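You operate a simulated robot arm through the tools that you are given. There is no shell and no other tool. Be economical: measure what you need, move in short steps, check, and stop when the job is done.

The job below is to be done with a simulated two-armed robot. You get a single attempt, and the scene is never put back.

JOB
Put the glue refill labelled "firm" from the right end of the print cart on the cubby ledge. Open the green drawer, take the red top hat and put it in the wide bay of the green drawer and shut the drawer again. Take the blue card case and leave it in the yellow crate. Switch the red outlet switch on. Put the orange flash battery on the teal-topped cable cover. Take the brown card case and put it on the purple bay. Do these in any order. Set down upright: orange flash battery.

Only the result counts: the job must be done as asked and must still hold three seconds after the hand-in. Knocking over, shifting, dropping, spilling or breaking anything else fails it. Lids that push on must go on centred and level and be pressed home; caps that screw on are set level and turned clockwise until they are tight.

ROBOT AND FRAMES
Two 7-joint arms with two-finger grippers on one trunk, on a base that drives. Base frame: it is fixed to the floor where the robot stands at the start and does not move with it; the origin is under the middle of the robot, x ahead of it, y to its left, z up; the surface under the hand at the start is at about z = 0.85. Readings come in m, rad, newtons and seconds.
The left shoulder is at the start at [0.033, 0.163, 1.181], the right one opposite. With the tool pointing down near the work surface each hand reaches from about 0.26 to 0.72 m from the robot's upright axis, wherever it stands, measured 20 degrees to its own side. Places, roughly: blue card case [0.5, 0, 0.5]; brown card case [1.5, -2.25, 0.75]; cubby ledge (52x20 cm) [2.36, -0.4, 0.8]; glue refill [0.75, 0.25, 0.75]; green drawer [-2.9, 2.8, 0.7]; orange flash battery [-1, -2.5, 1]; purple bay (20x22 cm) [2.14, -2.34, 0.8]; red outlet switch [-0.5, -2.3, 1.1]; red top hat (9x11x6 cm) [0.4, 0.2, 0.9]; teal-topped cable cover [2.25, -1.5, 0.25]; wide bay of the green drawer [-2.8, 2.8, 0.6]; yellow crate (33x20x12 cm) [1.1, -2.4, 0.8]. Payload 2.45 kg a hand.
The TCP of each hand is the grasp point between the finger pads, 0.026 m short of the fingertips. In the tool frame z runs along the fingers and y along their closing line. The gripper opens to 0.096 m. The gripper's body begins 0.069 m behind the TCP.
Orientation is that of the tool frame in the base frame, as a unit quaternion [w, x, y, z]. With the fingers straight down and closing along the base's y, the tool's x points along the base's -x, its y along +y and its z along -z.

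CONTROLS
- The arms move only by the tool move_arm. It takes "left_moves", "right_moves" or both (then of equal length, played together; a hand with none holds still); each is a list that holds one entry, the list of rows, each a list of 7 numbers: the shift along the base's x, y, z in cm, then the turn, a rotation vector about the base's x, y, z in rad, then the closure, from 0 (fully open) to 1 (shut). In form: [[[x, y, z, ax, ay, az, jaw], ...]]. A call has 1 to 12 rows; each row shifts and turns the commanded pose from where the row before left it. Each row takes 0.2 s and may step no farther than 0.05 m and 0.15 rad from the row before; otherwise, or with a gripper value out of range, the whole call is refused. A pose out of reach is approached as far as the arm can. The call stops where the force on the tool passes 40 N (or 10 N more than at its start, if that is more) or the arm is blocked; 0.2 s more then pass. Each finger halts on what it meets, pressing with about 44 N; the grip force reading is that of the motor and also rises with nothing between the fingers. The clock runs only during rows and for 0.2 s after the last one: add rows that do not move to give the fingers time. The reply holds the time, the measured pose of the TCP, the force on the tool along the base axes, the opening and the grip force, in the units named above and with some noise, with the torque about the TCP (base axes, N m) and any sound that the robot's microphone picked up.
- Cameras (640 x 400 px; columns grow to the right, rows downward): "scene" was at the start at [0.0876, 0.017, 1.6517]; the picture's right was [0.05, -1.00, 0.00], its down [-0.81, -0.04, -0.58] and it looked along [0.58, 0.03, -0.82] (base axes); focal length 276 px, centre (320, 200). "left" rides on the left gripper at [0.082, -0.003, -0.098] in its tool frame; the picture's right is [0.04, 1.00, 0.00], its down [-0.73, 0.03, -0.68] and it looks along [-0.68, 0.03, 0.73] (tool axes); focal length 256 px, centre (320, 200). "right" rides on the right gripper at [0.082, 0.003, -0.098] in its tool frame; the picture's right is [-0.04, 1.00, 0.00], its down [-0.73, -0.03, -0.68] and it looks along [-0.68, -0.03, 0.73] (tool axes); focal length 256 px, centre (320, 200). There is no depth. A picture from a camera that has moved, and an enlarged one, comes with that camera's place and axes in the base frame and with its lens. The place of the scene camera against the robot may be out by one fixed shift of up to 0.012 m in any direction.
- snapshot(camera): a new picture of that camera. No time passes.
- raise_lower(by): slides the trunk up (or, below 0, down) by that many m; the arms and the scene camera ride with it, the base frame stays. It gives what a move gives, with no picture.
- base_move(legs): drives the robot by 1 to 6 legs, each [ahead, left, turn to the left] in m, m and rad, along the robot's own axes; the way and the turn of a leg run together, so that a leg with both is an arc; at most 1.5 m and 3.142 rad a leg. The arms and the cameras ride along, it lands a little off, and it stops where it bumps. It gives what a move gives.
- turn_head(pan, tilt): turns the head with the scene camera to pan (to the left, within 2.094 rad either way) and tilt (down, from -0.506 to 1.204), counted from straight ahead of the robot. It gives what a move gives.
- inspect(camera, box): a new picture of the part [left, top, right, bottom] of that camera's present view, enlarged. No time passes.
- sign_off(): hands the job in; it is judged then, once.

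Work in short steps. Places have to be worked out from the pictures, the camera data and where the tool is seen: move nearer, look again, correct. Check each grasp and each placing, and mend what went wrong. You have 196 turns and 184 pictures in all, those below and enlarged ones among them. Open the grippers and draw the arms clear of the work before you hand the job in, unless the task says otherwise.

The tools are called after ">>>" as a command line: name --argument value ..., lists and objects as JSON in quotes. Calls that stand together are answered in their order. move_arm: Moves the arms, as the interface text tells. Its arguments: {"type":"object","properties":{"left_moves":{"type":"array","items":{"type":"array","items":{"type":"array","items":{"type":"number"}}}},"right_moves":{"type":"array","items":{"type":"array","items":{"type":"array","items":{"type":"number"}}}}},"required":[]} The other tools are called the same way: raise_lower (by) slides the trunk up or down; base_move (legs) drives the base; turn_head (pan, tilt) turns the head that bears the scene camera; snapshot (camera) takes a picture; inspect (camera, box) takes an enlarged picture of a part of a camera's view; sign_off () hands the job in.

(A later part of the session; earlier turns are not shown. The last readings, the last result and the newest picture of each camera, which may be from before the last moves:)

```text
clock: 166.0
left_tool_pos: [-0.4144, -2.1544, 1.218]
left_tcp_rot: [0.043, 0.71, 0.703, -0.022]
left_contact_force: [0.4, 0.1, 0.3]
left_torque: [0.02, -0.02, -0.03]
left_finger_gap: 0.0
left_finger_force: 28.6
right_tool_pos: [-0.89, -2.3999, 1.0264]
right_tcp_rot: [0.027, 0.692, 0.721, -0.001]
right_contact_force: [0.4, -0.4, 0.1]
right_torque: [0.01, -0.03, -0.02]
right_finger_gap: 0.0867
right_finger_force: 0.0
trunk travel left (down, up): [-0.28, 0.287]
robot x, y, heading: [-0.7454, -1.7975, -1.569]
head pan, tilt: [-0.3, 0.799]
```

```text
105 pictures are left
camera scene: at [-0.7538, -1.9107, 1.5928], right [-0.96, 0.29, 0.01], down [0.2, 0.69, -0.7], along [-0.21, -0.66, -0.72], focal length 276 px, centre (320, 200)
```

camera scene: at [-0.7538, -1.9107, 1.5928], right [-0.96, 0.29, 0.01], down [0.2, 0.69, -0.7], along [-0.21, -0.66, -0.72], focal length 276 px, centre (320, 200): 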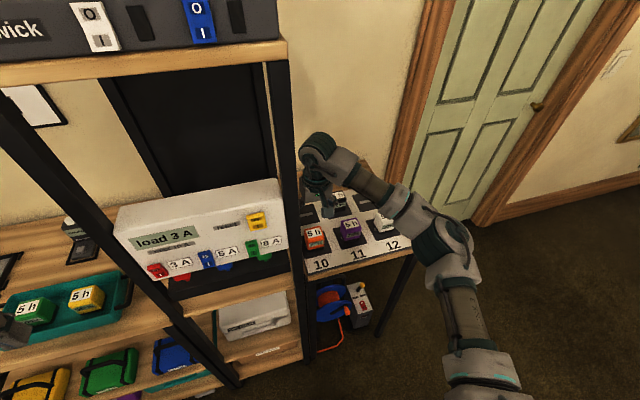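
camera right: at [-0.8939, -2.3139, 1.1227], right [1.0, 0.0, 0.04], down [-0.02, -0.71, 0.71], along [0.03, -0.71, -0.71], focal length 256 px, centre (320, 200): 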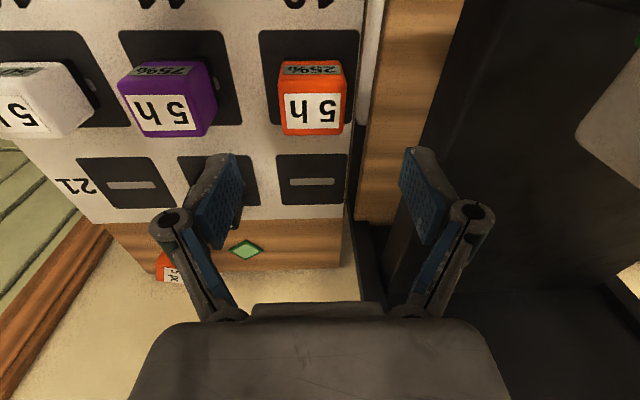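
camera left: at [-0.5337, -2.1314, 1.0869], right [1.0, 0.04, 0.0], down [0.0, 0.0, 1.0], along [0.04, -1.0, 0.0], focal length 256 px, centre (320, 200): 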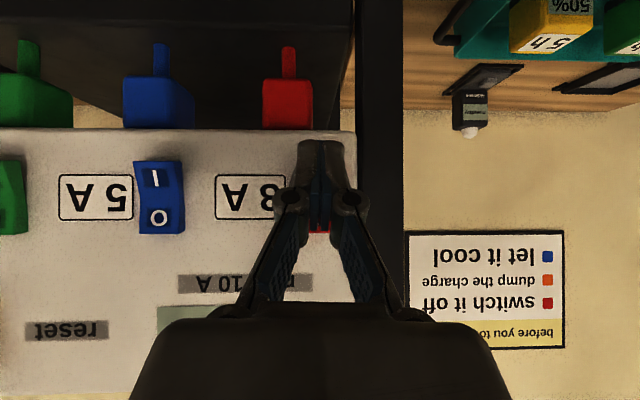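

Top of the battery ≈ z 0.927, width 5 cm. Descend straight and check before closing.

>>> move_arm --right_moves '[[[-0.2, -0.3, -4, 0, 0, 0, 0.1], [0, 0, -3, 0, 0, 0, 0.1], [0, 0, -2, 0, 0, 0, 0.1], [0, 0, 0, 0, 0, 0, 0.1], [0, 0, 0, 0, 0, 0, 0.1]]]'

>>> snapshot --camera "right"

```text
clock: 167.2
left_tool_pos: [-0.4271, -2.1534, 1.2215]
left_tcp_rot: [0.047, 0.711, 0.702, -0.019]
left_contact_force: [-0.5, 1.1, 0.0]
left_torque: [0.01, -0.03, 0.0]
left_finger_gap: 0.0001
left_finger_force: 28.6
right_tool_pos: [-0.9026, -2.4017, 0.9358]
right_tcp_rot: [0.029, 0.691, 0.722, 0.0]
right_contact_force: [-1.0, -0.8, -0.3]
right_torque: [0.04, -0.09, -0.05]
right_finger_gap: 0.0865
right_finger_force: 0.0
trunk travel left (down, up): [-0.28, 0.287]
robot x, y, heading: [-0.7495, -1.8015, -1.564]
head pan, tilt: [-0.3, 0.799]
```

```text
104 pictures are left
camera right: at [-0.908, -2.3159, 1.0312], right [1.0, 0.0, 0.04], down [-0.03, -0.71, 0.71], along [0.03, -0.71, -0.71], focal length 256 px, centre (320, 200)
```

right: 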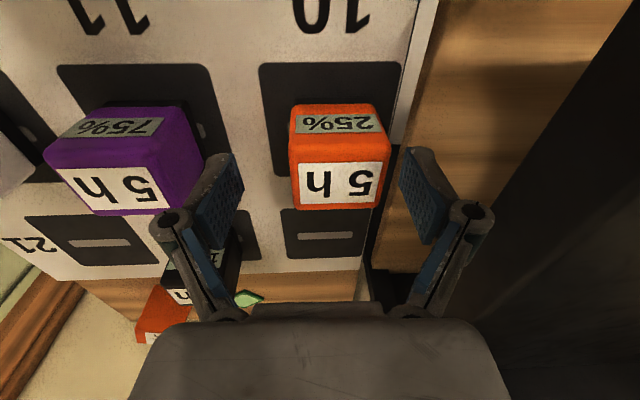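

Battery is ~1 cm to the right of the hand (sway). Correct +0.9 cm and wait.

>>> move_arm --right_moves '[[[0.4, 0, 0, 0, 0, 0, 0.1], [0, 0, 0, 0, 0, 0, 0.1], [0, 0, 0, 0, 0, 0, 0.1], [0, 0, 0, 0, 0, 0, 0.1], [0, 0, 0, 0, 0, 0, 0.1], [0, 0, 0, 0, 0, 0, 0.1], [0, 0, 0, 0, 0, 0, 0.1], [0, 0, 0, 0, 0, 0, 0.1], [0, 0, 0, 0, 0, 0, 0.1], [0, 0, 0, 0, 0, 0, 0.1], [0, 0, 0, 0, 0, 0, 0.1]]]'

>>> snapshot --camera "right"

```text
clock: 169.6
left_tool_pos: [-0.4179, -2.1546, 1.2191]
left_tcp_rot: [0.044, 0.71, 0.702, -0.021]
left_contact_force: [-0.8, 0.3, 0.1]
left_torque: [0.03, -0.04, -0.03]
left_finger_gap: 0.0
left_finger_force: 28.0
right_tool_pos: [-0.8917, -2.4017, 0.937]
right_tcp_rot: [0.028, 0.692, 0.722, -0.001]
right_contact_force: [-0.1, -0.1, -0.6]
right_torque: [0.01, -0.02, 0.05]
right_finger_gap: 0.0864
right_finger_force: 0.0
trunk travel left (down, up): [-0.28, 0.287]
robot x, y, heading: [-0.7449, -1.797, -1.569]
head pan, tilt: [-0.3, 0.799]
```

```text
103 pictures are left
camera right: at [-0.8963, -2.3156, 1.0327], right [1.0, 0.0, 0.04], down [-0.02, -0.71, 0.71], along [0.03, -0.71, -0.71], focal length 256 px, centre (320, 200)
```

right: 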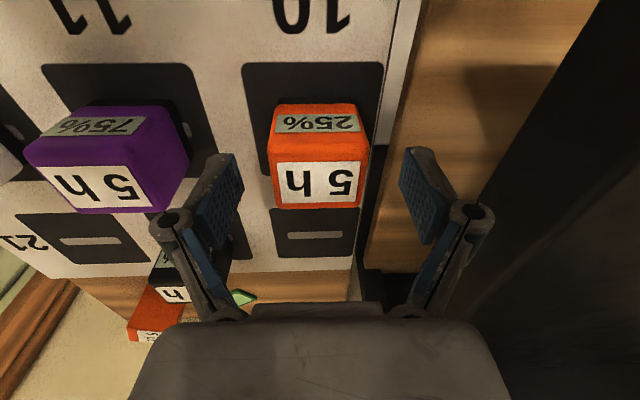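

Centred. Lower to 0.91 and grip.

>>> move_arm --right_moves '[[[0, -0.2, -1.3, 0, 0, 0, 0.1], [0, 0, -1.3, 0, 0, 0, 0.1], [0, 0, 0, 0, 0, 0, 0.6], [0, 0, 0, 0, 0, 0, 1], [0, 0, 0, 0, 0, 0, 1]]]'

>>> snapshot --camera "right"

```text
clock: 170.8
left_tool_pos: [-0.4156, -2.1522, 1.2196]
left_tcp_rot: [0.045, 0.71, 0.702, -0.023]
left_contact_force: [1.3, 0.2, 0.6]
left_torque: [-0.02, -0.03, 0.02]
left_finger_gap: 0.0002
left_finger_force: 28.2
right_tool_pos: [-0.8908, -2.4015, 0.913]
right_tcp_rot: [0.028, 0.692, 0.722, -0.003]
right_contact_force: [-4.4, 0.5, 13.0]
right_torque: [0.1, 0.61, 0.11]
right_finger_gap: 0.0536
right_finger_force: 44.3
trunk travel left (down, up): [-0.28, 0.287]
robot x, y, heading: [-0.743, -1.7968, -1.567]
head pan, tilt: [-0.3, 0.799]
```

```text
102 pictures are left
camera right: at [-0.8938, -2.3174, 1.0084], right [1.0, 0.0, 0.03], down [-0.02, -0.7, 0.71], along [0.03, -0.71, -0.7], focal length 256 px, centre (320, 200)
```

right: 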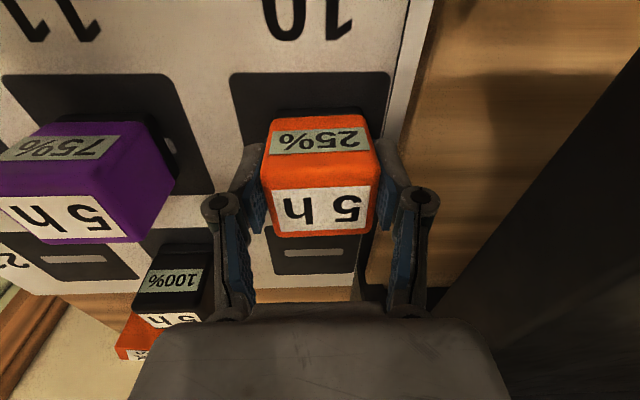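

Gripped. Lift straight up.

>>> move_arm --right_moves '[[[0, 0, 2, 0, 0, 0, 1], [0, 0, 3, 0, 0, 0, 1], [0, 0, 4, 0, 0, 0, 1], [0, 0, 4, 0, 0, 0, 1], [0, 0, 3, 0, 0, 0, 1]]]'

>>> snapshot --camera "right"

```text
clock: 172.0
left_tool_pos: [-0.4126, -2.154, 1.219]
left_tcp_rot: [0.044, 0.71, 0.703, -0.022]
left_contact_force: [0.5, -0.1, 0.1]
left_torque: [0.0, -0.03, 0.05]
left_finger_gap: 0.0
left_finger_force: 28.3
right_tool_pos: [-0.8832, -2.4038, 1.0719]
right_tcp_rot: [0.027, 0.691, 0.723, -0.003]
right_contact_force: [0.8, 0.0, -2.9]
right_torque: [0.02, -0.01, 0.0]
right_finger_gap: 0.0536
right_finger_force: 44.0
trunk travel left (down, up): [-0.28, 0.287]
robot x, y, heading: [-0.7414, -1.8006, -1.57]
head pan, tilt: [-0.3, 0.799]
```

```text
101 pictures are left
camera right: at [-0.8884, -2.3183, 1.168], right [1.0, 0.0, 0.04], down [-0.02, -0.71, 0.71], along [0.03, -0.71, -0.71], focal length 256 px, centre (320, 200)
```

right: 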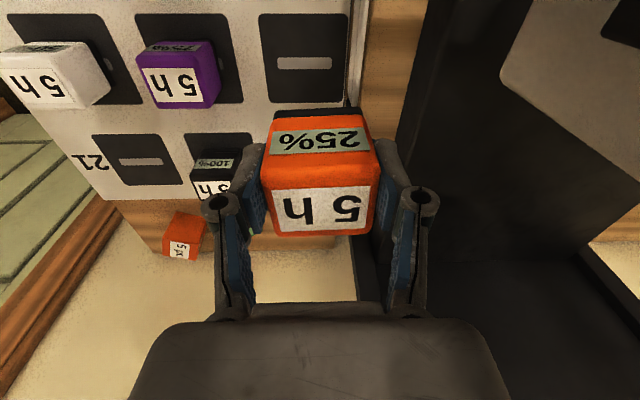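

Battery held upright. Pull the hand back toward the body before driving.

>>> move_arm --right_moves '[[[0, 4, 1, 0, 0, 0, 1], [0, 4, 1, 0, 0, 0, 1], [0, 4, 0, 0, 0, 0, 1], [0, 4, 0, 0, 0, 0, 1], [0, 4, 0, 0, 0, 0, 1], [0, 4, 0, 0, 0, 0, 1], [0, 4, 0, 0, 0, 0, 1]]]'

>>> base_move --legs '[[-0.45, 0, 0], [0, 0, 1.57], [1.5, 0, 0], [0.5, 0, 0]]'

>>> turn_head --pan -0.1 --tilt 0.75

>>> snapshot --camera "scene"

```text
clock: 173.6
left_tool_pos: [-0.4146, -2.1511, 1.218]
left_tcp_rot: [0.044, 0.71, 0.702, -0.023]
left_contact_force: [-0.4, 0.5, 0.3]
left_torque: [-0.03, 0.03, -0.04]
left_finger_gap: 0.0001
left_finger_force: 28.5
right_tool_pos: [-0.8889, -2.1226, 1.0928]
right_tcp_rot: [0.027, 0.691, 0.722, -0.003]
right_contact_force: [0.2, 0.7, -3.8]
right_torque: [-0.03, 0.0, 0.03]
right_finger_gap: 0.0537
right_finger_force: 43.7
trunk travel left (down, up): [-0.28, 0.287]
robot x, y, heading: [-0.7415, -1.8, -1.569]
head pan, tilt: [-0.3, 0.799]
```

```text
clock: 189.5
left_tool_pos: [1.5892, -1.1833, 1.2171]
left_tcp_rot: [0.047, 0.047, 0.998, 0.013]
left_contact_force: [0.9, 0.9, 0.2]
left_torque: [-0.03, 0.0, 0.04]
left_finger_gap: 0.0
left_finger_force: 27.4
right_tool_pos: [1.5217, -1.6544, 1.0928]
right_tcp_rot: [0.021, 0.02, 0.999, 0.018]
right_contact_force: [0.7, -0.1, -3.7]
right_torque: [0.01, 0.02, 0.04]
right_finger_gap: 0.0536
right_finger_force: 43.8
trunk travel left (down, up): [-0.28, 0.287]
robot x, y, heading: [1.2105, -1.4826, -0.084]
head pan, tilt: [-0.3, 0.799]
```

```text
clock: 190.2
left_tool_pos: [1.5872, -1.1825, 1.2192]
left_tcp_rot: [0.048, 0.046, 0.998, 0.014]
left_contact_force: [-0.2, -0.2, 0.6]
left_torque: [0.01, 0.0, 0.01]
left_finger_gap: 0.0
left_finger_force: 28.4
right_tool_pos: [1.5193, -1.654, 1.0948]
right_tcp_rot: [0.022, 0.02, 0.999, 0.016]
right_contact_force: [-1.4, -0.8, -4.2]
right_torque: [-0.02, 0.05, 0.0]
right_finger_gap: 0.0535
right_finger_force: 43.8
trunk travel left (down, up): [-0.28, 0.287]
robot x, y, heading: [1.2091, -1.4808, -0.078]
head pan, tilt: [-0.099, 0.75]
```

```text
100 pictures are left
camera scene: at [1.3381, -1.488, 1.5966], right [-0.18, -0.98, 0.0], down [-0.67, 0.12, -0.73], along [0.72, -0.13, -0.68], focal length 276 px, centre (320, 200)
```

scene: 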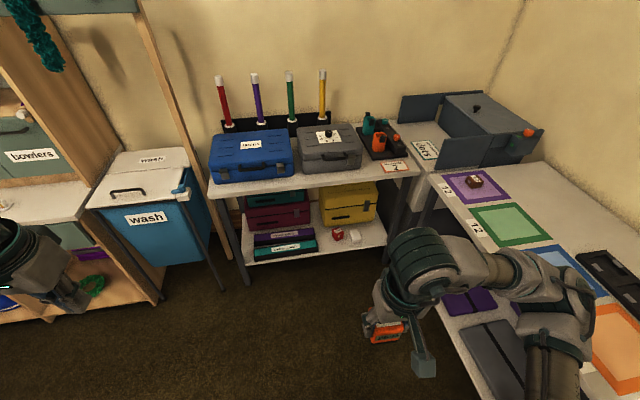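

>>> inspect --camera "scene" --box '[190, 150, 430, 300]'

```text
2.67 times, centred on (310, 225) of scene
camera zoom: at [1.3381, -1.488, 1.5966], right [-0.18, -0.98, 0.0], down [-0.67, 0.12, -0.73], along [0.72, -0.13, -0.68], focal length 737 px, centre (347, 133)
```

zoom: 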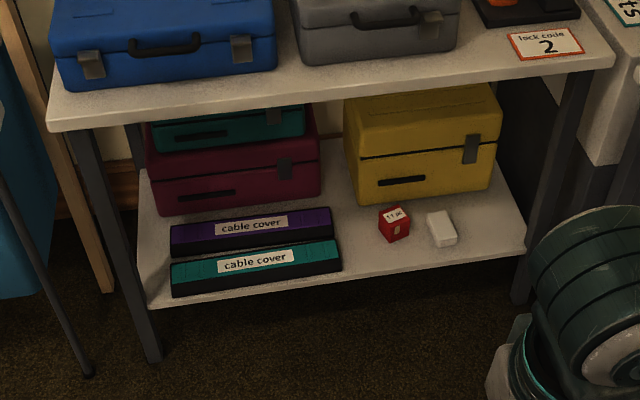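

The teal cover lies at the front of the lower shelf (~(2.35, −1.47, 0.27)), reachable with a vertical hand under the upper shelf. Tuck the left arm up/back, then drive near.

>>> move_arm --left_moves '[[[-2, 1, 4, 0, 0, 0, 1], [-2, 1, 4, 0, 0, 0, 1], [-2, 1, 4, 0, 0, 0, 1]]]'

>>> base_move --legs '[[0, 0.16, 0.08], [0.5, 0, 0]]'

>>> turn_head --pan -0.2 --tilt 1.0

>>> snapshot --camera "scene"

```text
clock: 191.0
left_tool_pos: [1.5292, -1.1543, 1.3395]
left_tcp_rot: [0.048, 0.047, 0.998, 0.015]
left_contact_force: [-0.5, 0.1, 0.2]
left_torque: [-0.01, -0.02, -0.02]
left_finger_gap: 0.0001
left_finger_force: 28.3
right_tool_pos: [1.5189, -1.6546, 1.0945]
right_tcp_rot: [0.022, 0.019, 0.999, 0.017]
right_contact_force: [0.2, -0.1, -3.2]
right_torque: [-0.02, -0.03, -0.03]
right_finger_gap: 0.0535
right_finger_force: 43.8
trunk travel left (down, up): [-0.28, 0.287]
robot x, y, heading: [1.2122, -1.4832, -0.084]
head pan, tilt: [-0.099, 0.75]
```

```text
clock: 194.9
left_tool_pos: [1.998, -1.0269, 1.3515]
left_tcp_rot: [0.048, 0.009, 0.998, 0.034]
left_contact_force: [-0.6, -0.3, 0.7]
left_torque: [0.06, -0.06, 0.02]
left_finger_gap: 0.0
left_finger_force: 28.2
right_tool_pos: [2.0289, -1.5179, 1.0889]
right_tcp_rot: [0.023, -0.018, 0.999, 0.033]
right_contact_force: [2.2, -1.2, -2.8]
right_torque: [0.1, 0.08, -0.01]
right_finger_gap: 0.0535
right_finger_force: 44.0
trunk travel left (down, up): [-0.28, 0.287]
robot x, y, heading: [1.7087, -1.3342, 0.0]
head pan, tilt: [-0.099, 0.75]
```

```text
clock: 195.7
left_tool_pos: [1.9986, -1.0056, 1.3456]
left_tcp_rot: [0.048, 0.009, 0.999, 0.025]
left_contact_force: [-0.1, -0.4, -0.2]
left_torque: [0.0, -0.01, 0.01]
left_finger_gap: 0.0
left_finger_force: 28.7
right_tool_pos: [2.0284, -1.5016, 1.0942]
right_tcp_rot: [0.022, -0.018, 0.999, 0.023]
right_contact_force: [0.5, 1.1, -3.8]
right_torque: [0.03, 0.01, 0.01]
right_finger_gap: 0.0536
right_finger_force: 44.2
trunk travel left (down, up): [-0.28, 0.287]
robot x, y, heading: [1.7063, -1.3413, -0.007]
head pan, tilt: [-0.201, 1.0]
```

```text
98 pictures are left
camera scene: at [1.8232, -1.319, 1.5776], right [-0.2, -0.98, 0.01], down [-0.83, 0.16, -0.54], along [0.53, -0.12, -0.84], focal length 276 px, centre (320, 200)
```

scene: 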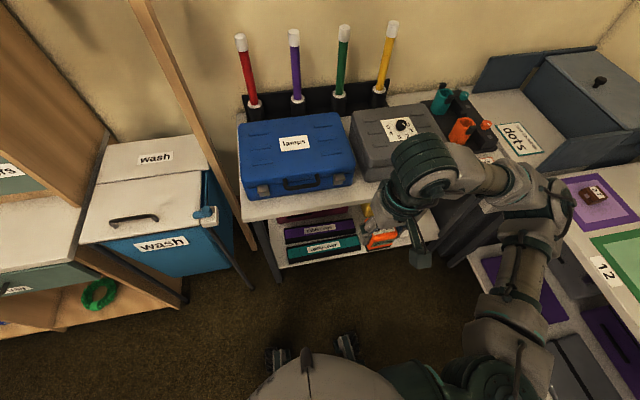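

Cover ≈ (2.37, −1.485). Drive 0.1 m closer and lower the trunk fully with the hand in front of the shelf.

>>> base_move --legs '[[0.1, 0, 0]]'

>>> raise_lower --by -0.27

>>> snapshot --camera "right"

>>> snapshot --camera "scene"

```text
clock: 196.8
left_tool_pos: [2.0977, -1.0509, 1.3558]
left_tcp_rot: [0.048, 0.01, 0.998, 0.041]
left_contact_force: [0.2, -1.7, 1.2]
left_torque: [0.18, -0.02, -0.02]
left_finger_gap: 0.0
left_finger_force: 28.6
right_tool_pos: [2.1293, -1.5401, 1.0874]
right_tcp_rot: [0.023, -0.016, 0.999, 0.039]
right_contact_force: [0.4, -2.0, -4.5]
right_torque: [0.13, 0.09, -0.06]
right_finger_gap: 0.0537
right_finger_force: 44.2
trunk travel left (down, up): [-0.28, 0.287]
robot x, y, heading: [1.8082, -1.3412, -0.005]
head pan, tilt: [-0.201, 1.0]
```

```text
clock: 199.6
left_tool_pos: [2.0947, -0.9743, 1.0665]
left_tcp_rot: [0.05, 0.008, 0.999, 0.011]
left_contact_force: [0.0, 1.2, -0.3]
left_torque: [-0.12, -0.02, -0.01]
left_finger_gap: 0.0002
left_finger_force: 28.6
right_tool_pos: [2.1271, -1.4764, 0.8289]
right_tcp_rot: [0.024, -0.018, 0.999, 0.01]
right_contact_force: [-0.7, 1.1, -2.7]
right_torque: [-0.07, -0.02, -0.03]
right_finger_gap: 0.0535
right_finger_force: 43.6
trunk travel left (down, up): [-0.01, 0.557]
robot x, y, heading: [1.8117, -1.335, 0.001]
head pan, tilt: [-0.201, 1.0]
```

```text
97 pictures are left
camera right: at [2.0412, -1.4788, 0.9232], right [0.0, 1.0, 0.02], down [0.7, -0.02, 0.71], along [0.71, 0.01, -0.7], focal length 256 px, centre (320, 200)
```

right: 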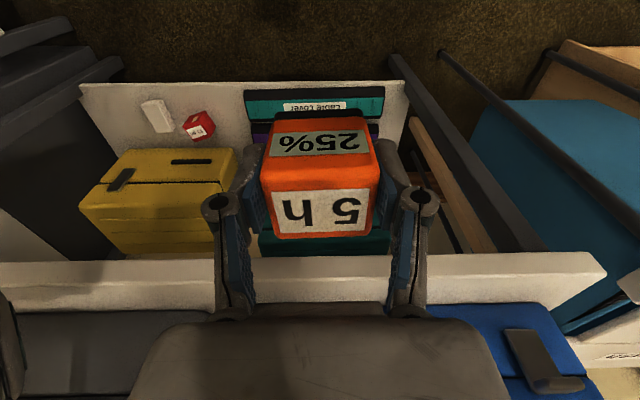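

```text
96 pictures are left
camera scene: at [2.2068, -1.3241, 1.2512], right [-0.2, -0.98, 0.01], down [-0.83, 0.16, -0.54], along [0.53, -0.12, -0.84], focal length 276 px, centre (320, 200)
```

scene: 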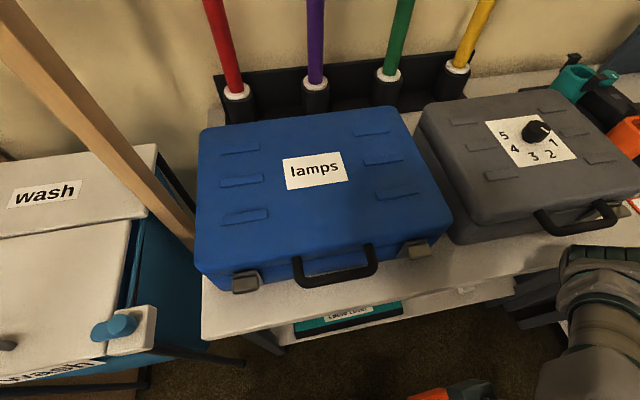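

The right view shows the teal top at about x 2.32–2.40, y≈−1.48. Lower the hand in front of the shelf first.

>>> move_arm --right_moves '[[[0, 0, -4.5, 0, 0, 0, 1], [0, 0, -4.5, 0, 0, 0, 1], [0, 0, -4.5, 0, 0, 0, 1], [0, 0, -4.5, 0, 0, 0, 1], [0, 0, -4.5, 0, 0, 0, 1], [0, 0, -4.5, 0, 0, 0, 1], [0, 0, -4.5, 0, 0, 0, 1], [0, 0, -4.5, 0, 0, 0, 1], [0, 0, -4, 0, 0, 0, 1]]]'

>>> snapshot --camera "right"

```text
clock: 201.6
left_tool_pos: [2.0969, -1.026, 1.079]
left_tcp_rot: [0.049, 0.01, 0.998, 0.032]
left_contact_force: [-0.7, -0.6, 0.5]
left_torque: [0.07, -0.03, -0.02]
left_finger_gap: 0.0
left_finger_force: 28.4
right_tool_pos: [2.196, -1.4895, 0.4518]
right_tcp_rot: [0.022, -0.015, 0.999, 0.027]
right_contact_force: [-0.2, -2.0, -3.5]
right_torque: [0.07, 0.03, 0.02]
right_finger_gap: 0.0533
right_finger_force: 44.3
right hand out of reach, approached as far as the arm can: row 1, 2, 3, 4, 5
trunk travel left (down, up): [-0.01, 0.557]
robot x, y, heading: [1.8087, -1.3518, 0.003]
head pan, tilt: [-0.201, 1.0]
```

```text
95 pictures are left
camera right: at [2.1097, -1.4934, 0.5466], right [0.01, 1.0, 0.06], down [0.7, -0.05, 0.71], along [0.71, 0.03, -0.7], focal length 256 px, centre (320, 200)
```

right: 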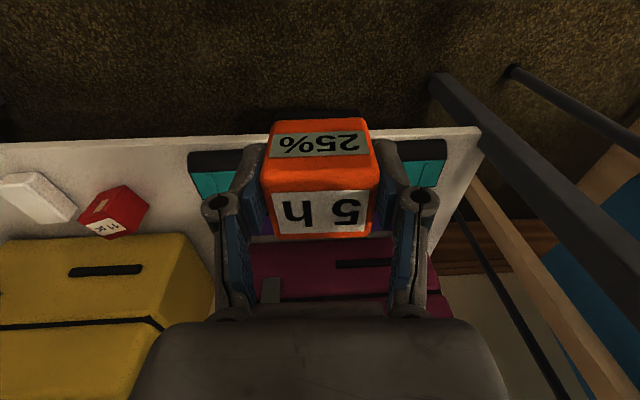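

Cover top triangulates to z≈0.295, x 2.315–2.385, y≈−1.485. Move the battery in over it.

>>> move_arm --right_moves '[[[3.8, 0, -1.2, 0, 0, 0, 1], [3.8, 0, -1.2, 0, 0, 0, 1], [3.8, 0, -1.2, 0, 0, 0, 1], [3.8, 0, -1, 0, 0, 0, 1], [0, 0, 0, 0, 0, 0, 1], [0, 0, 0, 0, 0, 0, 1], [0, 0, 0, 0, 0, 0, 1], [0, 0, 0, 0, 0, 0, 1], [0, 0, 0, 0, 0, 0, 1], [0, 0, 0, 0, 0, 0, 1]]]'

>>> snapshot --camera "right"

```text
clock: 203.8
left_tool_pos: [2.0969, -1.0085, 1.0754]
left_tcp_rot: [0.049, 0.008, 0.998, 0.026]
left_contact_force: [0.0, -0.3, -0.2]
left_torque: [0.02, 0.02, 0.02]
left_finger_gap: 0.0
left_finger_force: 28.1
right_tool_pos: [2.3452, -1.4786, 0.4079]
right_tcp_rot: [0.023, -0.015, 0.999, 0.023]
right_contact_force: [0.1, -0.2, -3.5]
right_torque: [0.02, 0.02, -0.01]
right_finger_gap: 0.0535
right_finger_force: 43.9
trunk travel left (down, up): [-0.01, 0.557]
robot x, y, heading: [1.8094, -1.3442, 0.001]
head pan, tilt: [-0.201, 1.0]
```

```text
94 pictures are left
camera right: at [2.261, -1.4825, 0.5024], right [0.01, 1.0, 0.05], down [0.7, -0.04, 0.71], along [0.71, 0.03, -0.7], focal length 256 px, centre (320, 200)
```

right: 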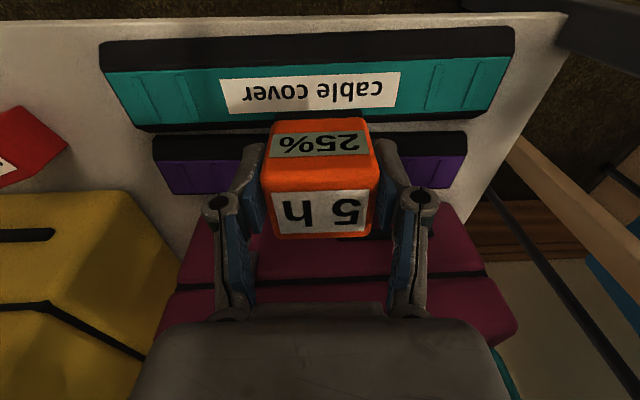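

The projected grip point falls on the teal cover's centre. Lower gently toward contact.

>>> move_arm --right_moves '[[[0.2, 0, -1.5, 0, 0, 0, 1], [0, 0, -1.5, 0, 0, 0, 1], [0, 0, -1.5, 0, 0, 0, 1], [0, 0, -1.2, 0, 0, 0, 1], [0, 0, 0, 0, 0, 0, 1], [0, 0, 0, 0, 0, 0, 1], [0, 0, 0, 0, 0, 0, 1]]]'

>>> snapshot --camera "right"

```text
clock: 205.4
left_tool_pos: [2.0965, -1.0061, 1.0727]
left_tcp_rot: [0.049, 0.008, 0.999, 0.024]
left_contact_force: [0.0, 0.1, -0.9]
left_torque: [-0.02, 0.0, 0.0]
left_finger_gap: 0.0
left_finger_force: 28.6
right_tool_pos: [2.3476, -1.4798, 0.3522]
right_tcp_rot: [0.023, -0.017, 0.999, 0.021]
right_contact_force: [0.4, 0.8, -3.3]
right_torque: [0.0, 0.04, -0.03]
right_finger_gap: 0.0534
right_finger_force: 43.6
trunk travel left (down, up): [-0.01, 0.557]
robot x, y, heading: [1.8104, -1.3459, 0.001]
head pan, tilt: [-0.201, 1.0]
```

```text
93 pictures are left
camera right: at [2.2617, -1.4828, 0.4472], right [0.01, 1.0, 0.04], down [0.7, -0.04, 0.71], along [0.71, 0.03, -0.7], focal length 256 px, centre (320, 200)
```

right: 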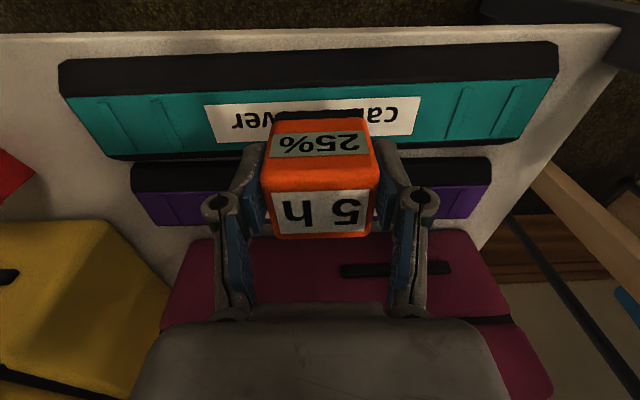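

Re-triangulation with length scaling puts the top nearer z≈0.25 and x 2.34–2.395. Shift +2 cm in x and lower 3.5 cm, then look again.

>>> move_arm --right_moves '[[[1, 0, -1, 0, 0, 0, 1], [1, 0, -1, 0, 0, 0, 1], [0, 0, -1.5, 0, 0, 0, 1], [0, 0, 0, 0, 0, 0, 1], [0, 0, 0, 0, 0, 0, 1], [0, 0, 0, 0, 0, 0, 1]]]'

>>> snapshot --camera "right"

```text
clock: 206.8
left_tool_pos: [2.0951, -1.003, 1.0741]
left_tcp_rot: [0.048, 0.009, 0.999, 0.024]
left_contact_force: [0.0, -0.7, -0.2]
left_torque: [-0.01, -0.02, 0.03]
left_finger_gap: 0.0
left_finger_force: 28.5
right_tool_pos: [2.3668, -1.4782, 0.3177]
right_tcp_rot: [0.022, -0.016, 0.999, 0.02]
right_contact_force: [-0.2, -0.1, -3.4]
right_torque: [-0.01, 0.0, -0.05]
right_finger_gap: 0.0534
right_finger_force: 43.8
trunk travel left (down, up): [-0.01, 0.557]
robot x, y, heading: [1.8084, -1.3476, -0.003]
head pan, tilt: [-0.201, 1.0]
```

```text
92 pictures are left
camera right: at [2.2801, -1.4804, 0.4128], right [0.01, 1.0, 0.04], down [0.7, -0.03, 0.71], along [0.71, 0.02, -0.7], focal length 256 px, centre (320, 200)
```

right: 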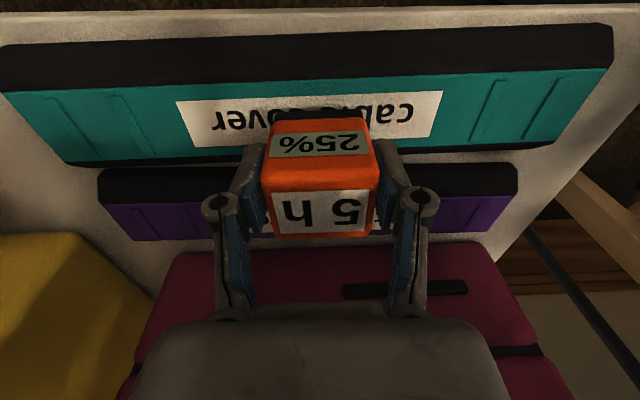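

Consistent now: top z≈0.255, centre x≈2.364. Lower 2.3 cm, then feel for contact.

>>> move_arm --right_moves '[[[-0.2, 0, -0.8, 0, 0, 0, 1], [0, 0, -0.8, 0, 0, 0, 1], [0, 0, -0.6, 0, 0, 0, 1], [0, 0, 0, 0, 0, 0, 1], [0, 0, 0, 0, 0, 0, 1]]]'

>>> snapshot --camera "right"

```text
clock: 208.0
left_tool_pos: [2.0936, -1.0036, 1.075]
left_tcp_rot: [0.05, 0.009, 0.998, 0.023]
left_contact_force: [0.7, -0.8, 0.2]
left_torque: [0.06, 0.0, -0.01]
left_finger_gap: 0.0
left_finger_force: 28.5
right_tool_pos: [2.365, -1.4772, 0.298]
right_tcp_rot: [0.025, -0.016, 0.999, 0.021]
right_contact_force: [-6.8, 1.5, 28.2]
right_torque: [-0.76, 0.67, -0.14]
right_finger_gap: 0.0538
right_finger_force: 44.6
trunk travel left (down, up): [-0.01, 0.557]
robot x, y, heading: [1.8056, -1.345, -0.003]
head pan, tilt: [-0.201, 1.0]
```

```text
91 pictures are left
camera right: at [2.2783, -1.4805, 0.3932], right [0.01, 1.0, 0.04], down [0.7, -0.04, 0.71], along [0.71, 0.03, -0.7], focal length 256 px, centre (320, 200)
```

right: 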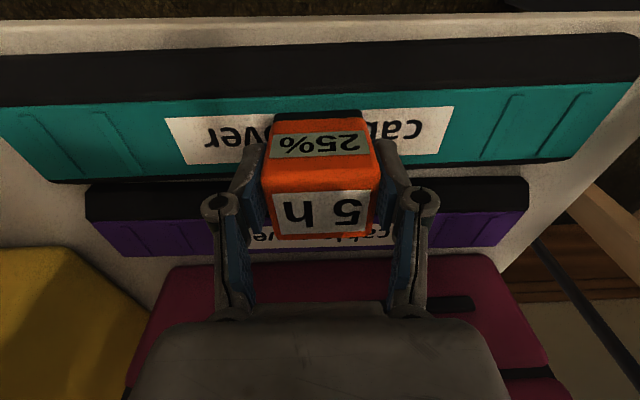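

Contact with the cover. The battery sits ~0.6 cm too far back; lift slightly, shift −0.6 cm, set down again.

>>> move_arm --right_moves '[[[0, 0, 0.8, 0, 0, 0, 1], [-0.6, -0.2, 0, 0, 0, 0, 1], [0, 0, 0, 0, 0, 0, 1], [0, 0, -0.4, 0, 0, 0, 1], [0, 0, -0.1, 0, 0, 0, 1], [0, 0, 0, 0, 0, 0, 1]]]'

>>> inspect --camera "right" --box '[200, 60, 440, 250]'

```text
clock: 209.4
left_tool_pos: [2.0945, -1.004, 1.0731]
left_tcp_rot: [0.049, 0.008, 0.998, 0.023]
left_contact_force: [-0.7, 0.3, 0.6]
left_torque: [-0.03, 0.0, -0.01]
left_finger_gap: 0.0002
left_finger_force: 28.5
right_tool_pos: [2.3606, -1.4814, 0.298]
right_tcp_rot: [0.022, -0.015, 0.999, 0.018]
right_contact_force: [-10.5, -7.2, 14.5]
right_torque: [-0.77, 0.27, -0.36]
right_finger_gap: 0.0538
right_finger_force: 43.7
trunk travel left (down, up): [-0.01, 0.557]
robot x, y, heading: [1.8089, -1.3455, 0.002]
head pan, tilt: [-0.201, 1.0]
```

```text
2.11 times, centred on (320, 155) of right
camera zoom: at [2.2733, -1.4836, 0.3936], right [0.01, 1.0, 0.04], down [0.7, -0.03, 0.71], along [0.71, 0.02, -0.7], focal length 539 px, centre (320, 295)
```

zoom: 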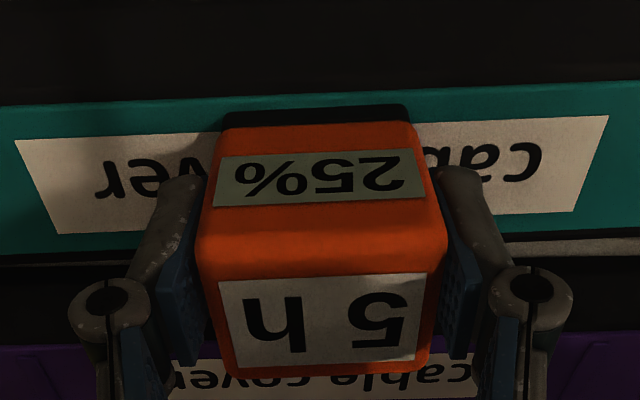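

Seated. Release and lift off.

>>> move_arm --right_moves '[[[0, 0, 0.1, 0, 0, 0, 0.8], [0, 0, 0, 0, 0, 0, 0.4], [0, 0, 0, 0, 0, 0, 0.15], [0, 0, 0, 0, 0, 0, 0.15], [0, 0, 2, 0, 0, 0, 0.15], [0, 0, 3, 0, 0, 0, 0.15], [0, 0, 3, 0, 0, 0, 0.15], [0, 0, 2, 0, 0, 0, 0.15]]]'

>>> snapshot --camera "right"

```text
clock: 211.2
left_tool_pos: [2.0949, -1.0037, 1.0741]
left_tcp_rot: [0.048, 0.009, 0.999, 0.024]
left_contact_force: [0.0, -0.2, 0.6]
left_torque: [0.0, 0.0, 0.02]
left_finger_gap: 0.0
left_finger_force: 28.9
right_tool_pos: [2.3605, -1.4791, 0.3997]
right_tcp_rot: [0.022, -0.017, 0.999, 0.021]
right_contact_force: [-0.1, 1.0, -0.8]
right_torque: [-0.01, 0.01, -0.02]
right_finger_gap: 0.0816
right_finger_force: 0.0
trunk travel left (down, up): [-0.01, 0.557]
robot x, y, heading: [1.8113, -1.3453, -0.004]
head pan, tilt: [-0.201, 1.0]
```

```text
89 pictures are left
camera right: at [2.2741, -1.4825, 0.4952], right [0.01, 1.0, 0.04], down [0.7, -0.04, 0.71], along [0.71, 0.02, -0.7], focal length 256 px, centre (320, 200)
```

right: 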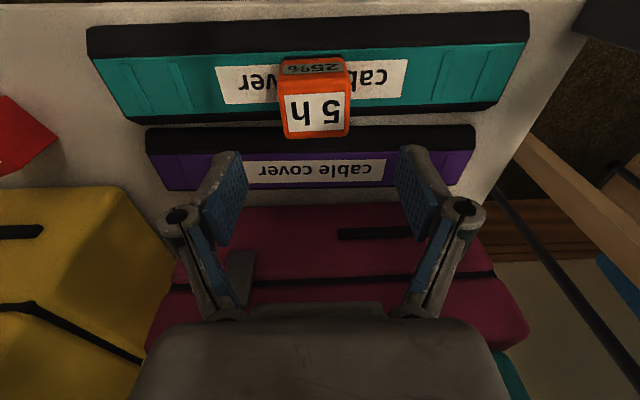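

Battery stands upright on the teal cover. Drive straight back so the hand exits the shelf, then raise the trunk.

>>> base_move --legs '[[-0.5, 0, 0]]'

>>> raise_lower --by 0.25

>>> turn_head --pan 0.0 --tilt 0.75

>>> snapshot --camera "scene"

```text
clock: 214.1
left_tool_pos: [1.5925, -1.0033, 1.074]
left_tcp_rot: [0.049, 0.005, 0.998, 0.025]
left_contact_force: [0.6, -1.0, 0.1]
left_torque: [0.01, -0.03, 0.0]
left_finger_gap: 0.0003
left_finger_force: 28.4
right_tool_pos: [1.8617, -1.4775, 0.3999]
right_tcp_rot: [0.022, -0.019, 0.999, 0.02]
right_contact_force: [0.6, 0.6, 0.4]
right_torque: [0.02, 0.01, -0.02]
right_finger_gap: 0.0816
right_finger_force: 0.1
trunk travel left (down, up): [-0.01, 0.557]
robot x, y, heading: [1.3091, -1.3488, 0.014]
head pan, tilt: [-0.201, 1.0]
```

```text
clock: 216.7
left_tool_pos: [1.5906, -1.0042, 1.3253]
left_tcp_rot: [0.05, 0.006, 0.998, 0.024]
left_contact_force: [0.4, 0.8, 0.7]
left_torque: [0.01, 0.03, -0.01]
left_finger_gap: 0.0
left_finger_force: 28.3
right_tool_pos: [1.8605, -1.4774, 0.6529]
right_tcp_rot: [0.023, -0.02, 0.999, 0.021]
right_contact_force: [0.0, -0.6, 0.4]
right_torque: [0.01, 0.04, 0.05]
right_finger_gap: 0.0819
right_finger_force: 0.0
trunk travel left (down, up): [-0.26, 0.307]
robot x, y, heading: [1.3068, -1.3485, 0.008]
head pan, tilt: [-0.201, 1.0]
```

```text
clock: 217.5
left_tool_pos: [1.5885, -1.0028, 1.325]
left_tcp_rot: [0.051, 0.005, 0.998, 0.023]
left_contact_force: [-0.1, -0.2, -0.2]
left_torque: [-0.01, -0.03, 0.02]
left_finger_gap: 0.0
left_finger_force: 27.9
right_tool_pos: [1.8603, -1.4774, 0.6528]
right_tcp_rot: [0.025, -0.019, 0.999, 0.021]
right_contact_force: [-0.4, 0.0, -0.1]
right_torque: [0.0, 0.01, -0.03]
right_finger_gap: 0.0815
right_finger_force: 0.0
trunk travel left (down, up): [-0.26, 0.307]
robot x, y, heading: [1.3106, -1.3502, 0.008]
head pan, tilt: [0.0, 0.75]
```

```text
88 pictures are left
camera scene: at [1.4508, -1.3334, 1.5762], right [0.01, -1.0, 0.0], down [-0.69, -0.01, -0.73], along [0.73, 0.0, -0.69], focal length 276 px, centre (320, 200)
```

scene: 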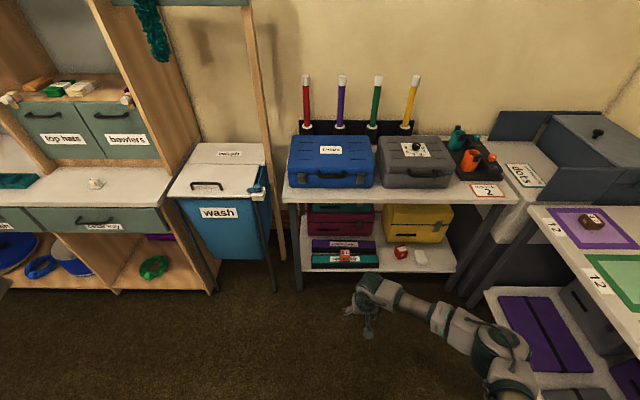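

All placements still look fine. Now the red hat: raise and tuck the right arm, then drive back to the cart.

>>> move_arm --right_moves '[[[-1.5, -0.5, 4.5, 0, 0, 0, 0], [-1.5, -0.5, 4.5, 0, 0, 0, 0], [-1.5, -0.5, 4.5, 0, 0, 0, 0], [-1.5, -0.5, 4.5, 0, 0, 0, 0], [-1.5, -0.5, 4.5, 0, 0, 0, 0], [-1.5, -0.5, 4.5, 0, 0, 0, 0], [-1.5, -0.5, 4.5, 0, 0, 0, 0], [-1.5, -0.5, 4.5, 0, 0, 0, 0], [-1.5, -0.5, 4.5, 0, 0, 0, 0], [-1.5, -0.5, 4.5, 0, 0, 0, 0], [-1.5, -0.5, 2, 0, 0, 0, 0]]]'

>>> base_move --legs '[[-1.48, 0, 0], [0, 1.3, 0]]'

>>> turn_head --pan 0.2 --tilt 0.9

>>> snapshot --camera "scene"

```text
clock: 219.9
left_tool_pos: [1.5882, -1.0048, 1.3258]
left_tcp_rot: [0.051, 0.005, 0.998, 0.024]
left_contact_force: [-0.8, 0.4, -0.3]
left_torque: [0.0, -0.01, 0.0]
left_finger_gap: 0.0002
left_finger_force: 28.5
right_tool_pos: [1.6966, -1.5336, 1.1199]
right_tcp_rot: [0.024, -0.02, 0.999, 0.02]
right_contact_force: [-0.1, 0.2, -0.6]
right_torque: [0.0, -0.01, 0.0]
right_finger_gap: 0.0959
right_finger_force: 0.1
trunk travel left (down, up): [-0.26, 0.307]
robot x, y, heading: [1.3102, -1.3485, 0.005]
head pan, tilt: [0.0, 0.75]
```

```text
clock: 233.3
left_tool_pos: [0.0641, 0.2526, 1.327]
left_tcp_rot: [0.051, -0.003, 0.998, 0.026]
left_contact_force: [0.4, 0.4, 0.9]
left_torque: [-0.02, 0.03, -0.02]
left_finger_gap: 0.0
left_finger_force: 28.5
right_tool_pos: [0.1805, -0.2729, 1.121]
right_tcp_rot: [0.025, -0.028, 0.999, 0.023]
right_contact_force: [0.2, -0.6, 0.2]
right_torque: [0.03, 0.0, -0.03]
right_finger_gap: 0.0961
right_finger_force: 0.1
trunk travel left (down, up): [-0.26, 0.307]
robot x, y, heading: [-0.2141, -0.0906, 0.015]
head pan, tilt: [0.0, 0.75]
```

```text
clock: 234.0
left_tool_pos: [0.0607, 0.2581, 1.3262]
left_tcp_rot: [0.052, -0.002, 0.998, 0.024]
left_contact_force: [0.1, 0.6, -0.3]
left_torque: [0.0, 0.0, 0.02]
left_finger_gap: 0.0
left_finger_force: 28.1
right_tool_pos: [0.1791, -0.27, 1.1221]
right_tcp_rot: [0.025, -0.027, 0.999, 0.021]
right_contact_force: [-1.3, 1.2, -0.5]
right_torque: [-0.01, 0.04, -0.01]
right_finger_gap: 0.0961
right_finger_force: 0.0
trunk travel left (down, up): [-0.26, 0.307]
robot x, y, heading: [-0.2106, -0.0895, 0.023]
head pan, tilt: [0.201, 0.901]
```

```text
87 pictures are left
camera scene: at [-0.0787, -0.0569, 1.5644], right [0.22, -0.98, 0.0], down [-0.77, -0.18, -0.62], along [0.6, 0.14, -0.79], focal length 276 px, centre (320, 200)
```

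scene: 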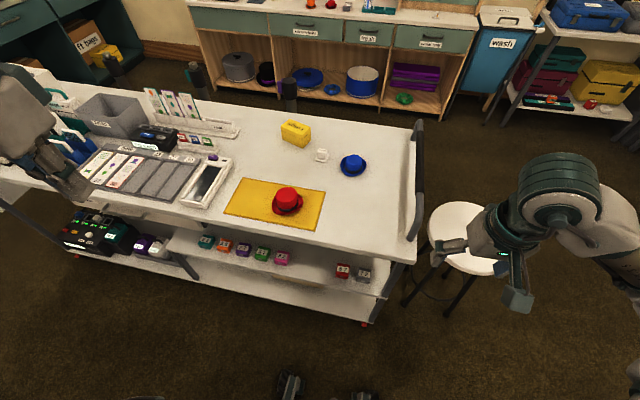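

Hat at ≈(0.41, 0.163). Shift left 0.28 m and ahead 0.12 m, then bring the right hand above it.

>>> base_move --legs '[[0.12, 0.28, -0.02]]'

>>> turn_head --pan 0.0 --tilt 1.0

>>> inspect --camera "scene" --box '[200, 100, 440, 250]'

```text
clock: 236.1
left_tool_pos: [0.1848, 0.495, 1.3325]
left_tcp_rot: [0.052, 0.008, 0.998, 0.036]
left_contact_force: [0.6, -0.7, 1.1]
left_torque: [-0.01, -0.01, -0.01]
left_finger_gap: 0.0
left_finger_force: 28.6
right_tool_pos: [0.2912, -0.0308, 1.1155]
right_tcp_rot: [0.025, -0.015, 0.999, 0.031]
right_contact_force: [-0.1, -0.8, 0.2]
right_torque: [0.01, 0.02, -0.02]
right_finger_gap: 0.0963
right_finger_force: 0.0
trunk travel left (down, up): [-0.26, 0.307]
robot x, y, heading: [-0.0962, 0.1805, 0.006]
head pan, tilt: [0.201, 0.901]
```

```text
clock: 236.8
left_tool_pos: [0.1847, 0.5095, 1.3294]
left_tcp_rot: [0.052, 0.007, 0.998, 0.03]
left_contact_force: [0.2, 0.4, -0.3]
left_torque: [0.03, -0.02, 0.03]
left_finger_gap: 0.0
left_finger_force: 28.4
right_tool_pos: [0.2906, -0.0192, 1.1205]
right_tcp_rot: [0.027, -0.016, 0.999, 0.025]
right_contact_force: [0.3, -0.4, -0.1]
right_torque: [0.01, -0.01, 0.0]
right_finger_gap: 0.0959
right_finger_force: 0.1
trunk travel left (down, up): [-0.26, 0.307]
robot x, y, heading: [-0.0906, 0.1769, 0.005]
head pan, tilt: [0.0, 1.0]
```

```text
2.67 times, centred on (320, 175) of scene
camera zoom: at [0.0349, 0.1955, 1.5572], right [0.01, -1.0, 0.0], down [-0.84, -0.01, -0.54], along [0.54, 0.0, -0.84], focal length 737 px, centre (320, 267)
```

zoom: 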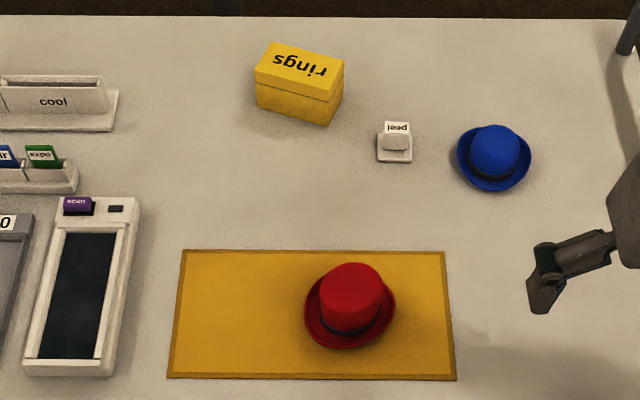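

Hat crown centre ≈(0.42, 0.165). Move the right hand above it and look from the wrist camera.

>>> move_arm --right_moves '[[[2.6, 3.7, 0, 0, 0, 0, 0], [2.6, 3.7, 0, 0, 0, 0, 0], [2.6, 3.7, 0, 0, 0, 0, 0], [2.6, 3.7, 0, 0, 0, 0, 0], [2.5, 3.6, 0, 0, 0, 0, 0], [0, 0, -4, 0, 0, 0, 0], [0, 0, -4, 0, 0, 0, 0], [0, 0, -3, 0, 0, 0, 0], [0, 0, 0, 0, 0, 0, 0], [0, 0, 0, 0, 0, 0, 0]]]'

>>> snapshot --camera "right"

```text
clock: 239.0
left_tool_pos: [0.1843, 0.5217, 1.3272]
left_tcp_rot: [0.052, 0.007, 0.998, 0.025]
left_contact_force: [-0.3, -0.1, -0.7]
left_torque: [-0.03, -0.04, -0.03]
left_finger_gap: 0.0
left_finger_force: 28.9
right_tool_pos: [0.4203, 0.1741, 1.0093]
right_tcp_rot: [0.026, -0.016, 0.999, 0.02]
right_contact_force: [0.0, -0.4, -1.0]
right_torque: [-0.02, -0.01, -0.01]
right_finger_gap: 0.096
right_finger_force: 0.1
trunk travel left (down, up): [-0.26, 0.307]
robot x, y, heading: [-0.09, 0.1796, 0.005]
head pan, tilt: [0.0, 1.0]
```

```text
85 pictures are left
camera right: at [0.3332, 0.1713, 1.1035], right [0.01, 1.0, 0.04], down [0.7, -0.03, 0.71], along [0.72, 0.03, -0.7], focal length 256 px, centre (320, 200)
```

right: 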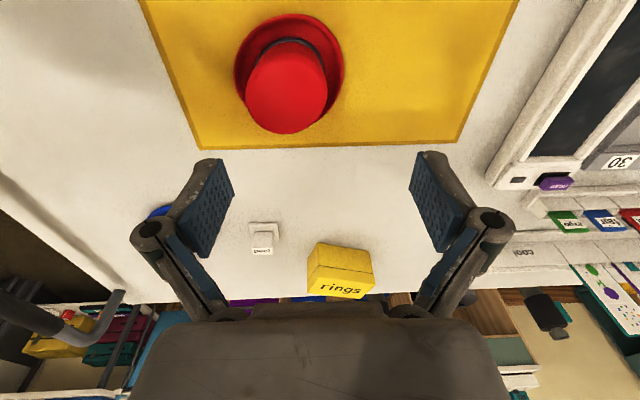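

Crown centre ≈ (0.418, 0.155), diameter ~6 cm. Shift and descend partway.

>>> move_arm --right_moves '[[[-0.2, -1.9, -2, 0, 0, 0, 0], [0, 0, -4, 0, 0, 0, 0], [0, 0, 0, 0, 0, 0, 0], [0, 0, 0, 0, 0, 0, 0], [0, 0, 0, 0, 0, 0, 0], [0, 0, 0, 0, 0, 0, 0]]]'

>>> snapshot --camera "right"

```text
clock: 240.4
left_tool_pos: [0.1827, 0.4982, 1.3334]
left_tcp_rot: [0.051, 0.008, 0.998, 0.035]
left_contact_force: [0.0, -0.3, 0.1]
left_torque: [0.03, 0.01, 0.0]
left_finger_gap: 0.0
left_finger_force: 28.2
right_tool_pos: [0.4167, 0.1378, 0.9474]
right_tcp_rot: [0.025, -0.015, 0.999, 0.028]
right_contact_force: [1.1, -0.7, 0.0]
right_torque: [0.0, 0.01, 0.02]
right_finger_gap: 0.0959
right_finger_force: 0.1
trunk travel left (down, up): [-0.26, 0.307]
robot x, y, heading: [-0.0969, 0.1761, 0.006]
head pan, tilt: [0.0, 1.0]
```

```text
84 pictures are left
camera right: at [0.3293, 0.1335, 1.0423], right [0.01, 1.0, 0.06], down [0.7, -0.05, 0.71], along [0.72, 0.03, -0.7], focal length 256 px, centre (320, 200)
```

right: 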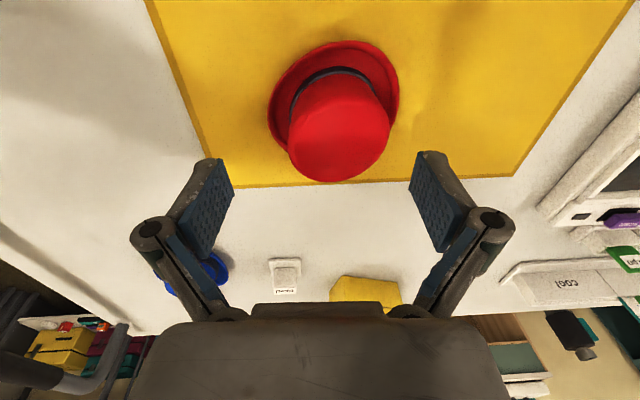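

Wait out the sway before the final descent.

>>> move_arm --right_moves '[[[0, 0.5, 0, 0, 0, 0, 0], [0, 0, 0, 0, 0, 0, 0], [0, 0, 0, 0, 0, 0, 0], [0, 0, 0, 0, 0, 0, 0], [0, 0, 0, 0, 0, 0, 0], [0, 0, 0, 0, 0, 0, 0], [0, 0, 0, 0, 0, 0, 0], [0, 0, 0, 0, 0, 0, 0], [0, 0, 0, 0, 0, 0, 0], [0, 0, 0, 0, 0, 0, 0], [0, 0, 0, 0, 0, 0, 0], [0, 0, 0, 0, 0, 0, 0]]]'

>>> snapshot --camera "right"

```text
clock: 243.0
left_tool_pos: [0.1829, 0.5067, 1.3308]
left_tcp_rot: [0.051, 0.008, 0.998, 0.031]
left_contact_force: [0.5, 0.3, 0.5]
left_torque: [0.03, -0.03, -0.01]
left_finger_gap: 0.0
left_finger_force: 28.6
right_tool_pos: [0.4169, 0.1479, 0.9476]
right_tcp_rot: [0.026, -0.016, 0.999, 0.027]
right_contact_force: [0.5, -0.2, -0.2]
right_torque: [0.08, 0.03, 0.0]
right_finger_gap: 0.0964
right_finger_force: 0.0
trunk travel left (down, up): [-0.26, 0.307]
robot x, y, heading: [-0.0969, 0.1784, 0.005]
head pan, tilt: [0.0, 1.0]
```

```text
83 pictures are left
camera right: at [0.3303, 0.1444, 1.0427], right [0.01, 1.0, 0.05], down [0.7, -0.04, 0.71], along [0.72, 0.03, -0.7], focal length 256 px, centre (320, 200)
```

right: 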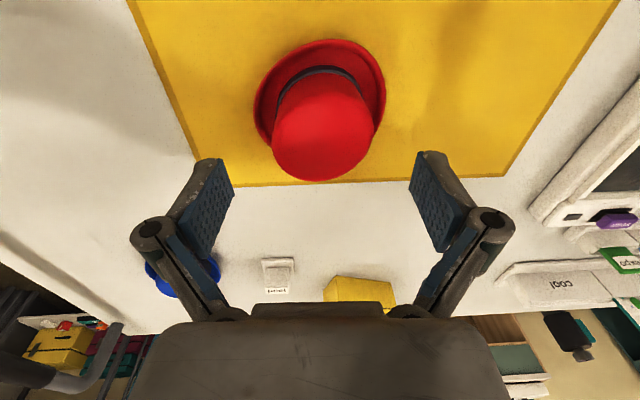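

Centred within a few mm. Descend and close on the crown.

>>> move_arm --right_moves '[[[0, 0.3, -1.5, 0, 0, 0, 0], [0, 0, -1.5, 0, 0, 0, 0], [0, 0, -1.2, 0, 0, 0, 0], [0, 0, 0, 0, 0, 0, 0.3], [0, 0, 0, 0, 0, 0, 0.6], [0, 0, 0, 0, 0, 0, 1], [0, 0, 0, 0, 0, 0, 1]]]'

>>> snapshot --camera "right"

```text
clock: 244.6
left_tool_pos: [0.1816, 0.5149, 1.3286]
left_tcp_rot: [0.053, 0.008, 0.998, 0.028]
left_contact_force: [-0.2, 0.4, -0.5]
left_torque: [0.01, -0.01, -0.02]
left_finger_gap: 0.0
left_finger_force: 28.6
right_tool_pos: [0.4152, 0.1589, 0.9082]
right_tcp_rot: [0.027, -0.016, 0.999, 0.023]
right_contact_force: [-1.1, 0.3, 9.1]
right_torque: [0.0, 0.13, 0.0]
right_finger_gap: 0.0287
right_finger_force: 43.9
trunk travel left (down, up): [-0.26, 0.307]
robot x, y, heading: [-0.0937, 0.1816, -0.001]
head pan, tilt: [0.0, 1.0]
```

```text
82 pictures are left
camera right: at [0.329, 0.1559, 1.003], right [0.01, 1.0, 0.05], down [0.7, -0.04, 0.71], along [0.72, 0.03, -0.7], focal length 256 px, centre (320, 200)
```

right: 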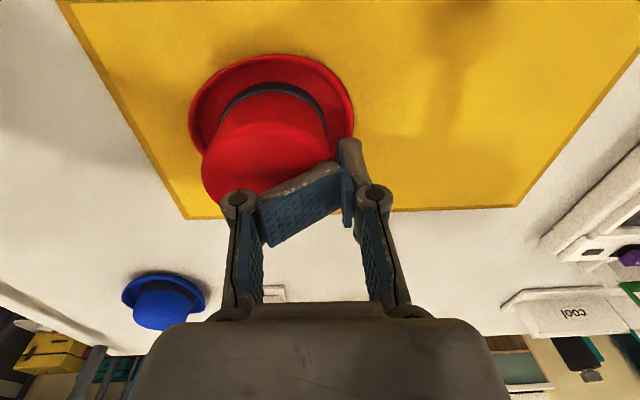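

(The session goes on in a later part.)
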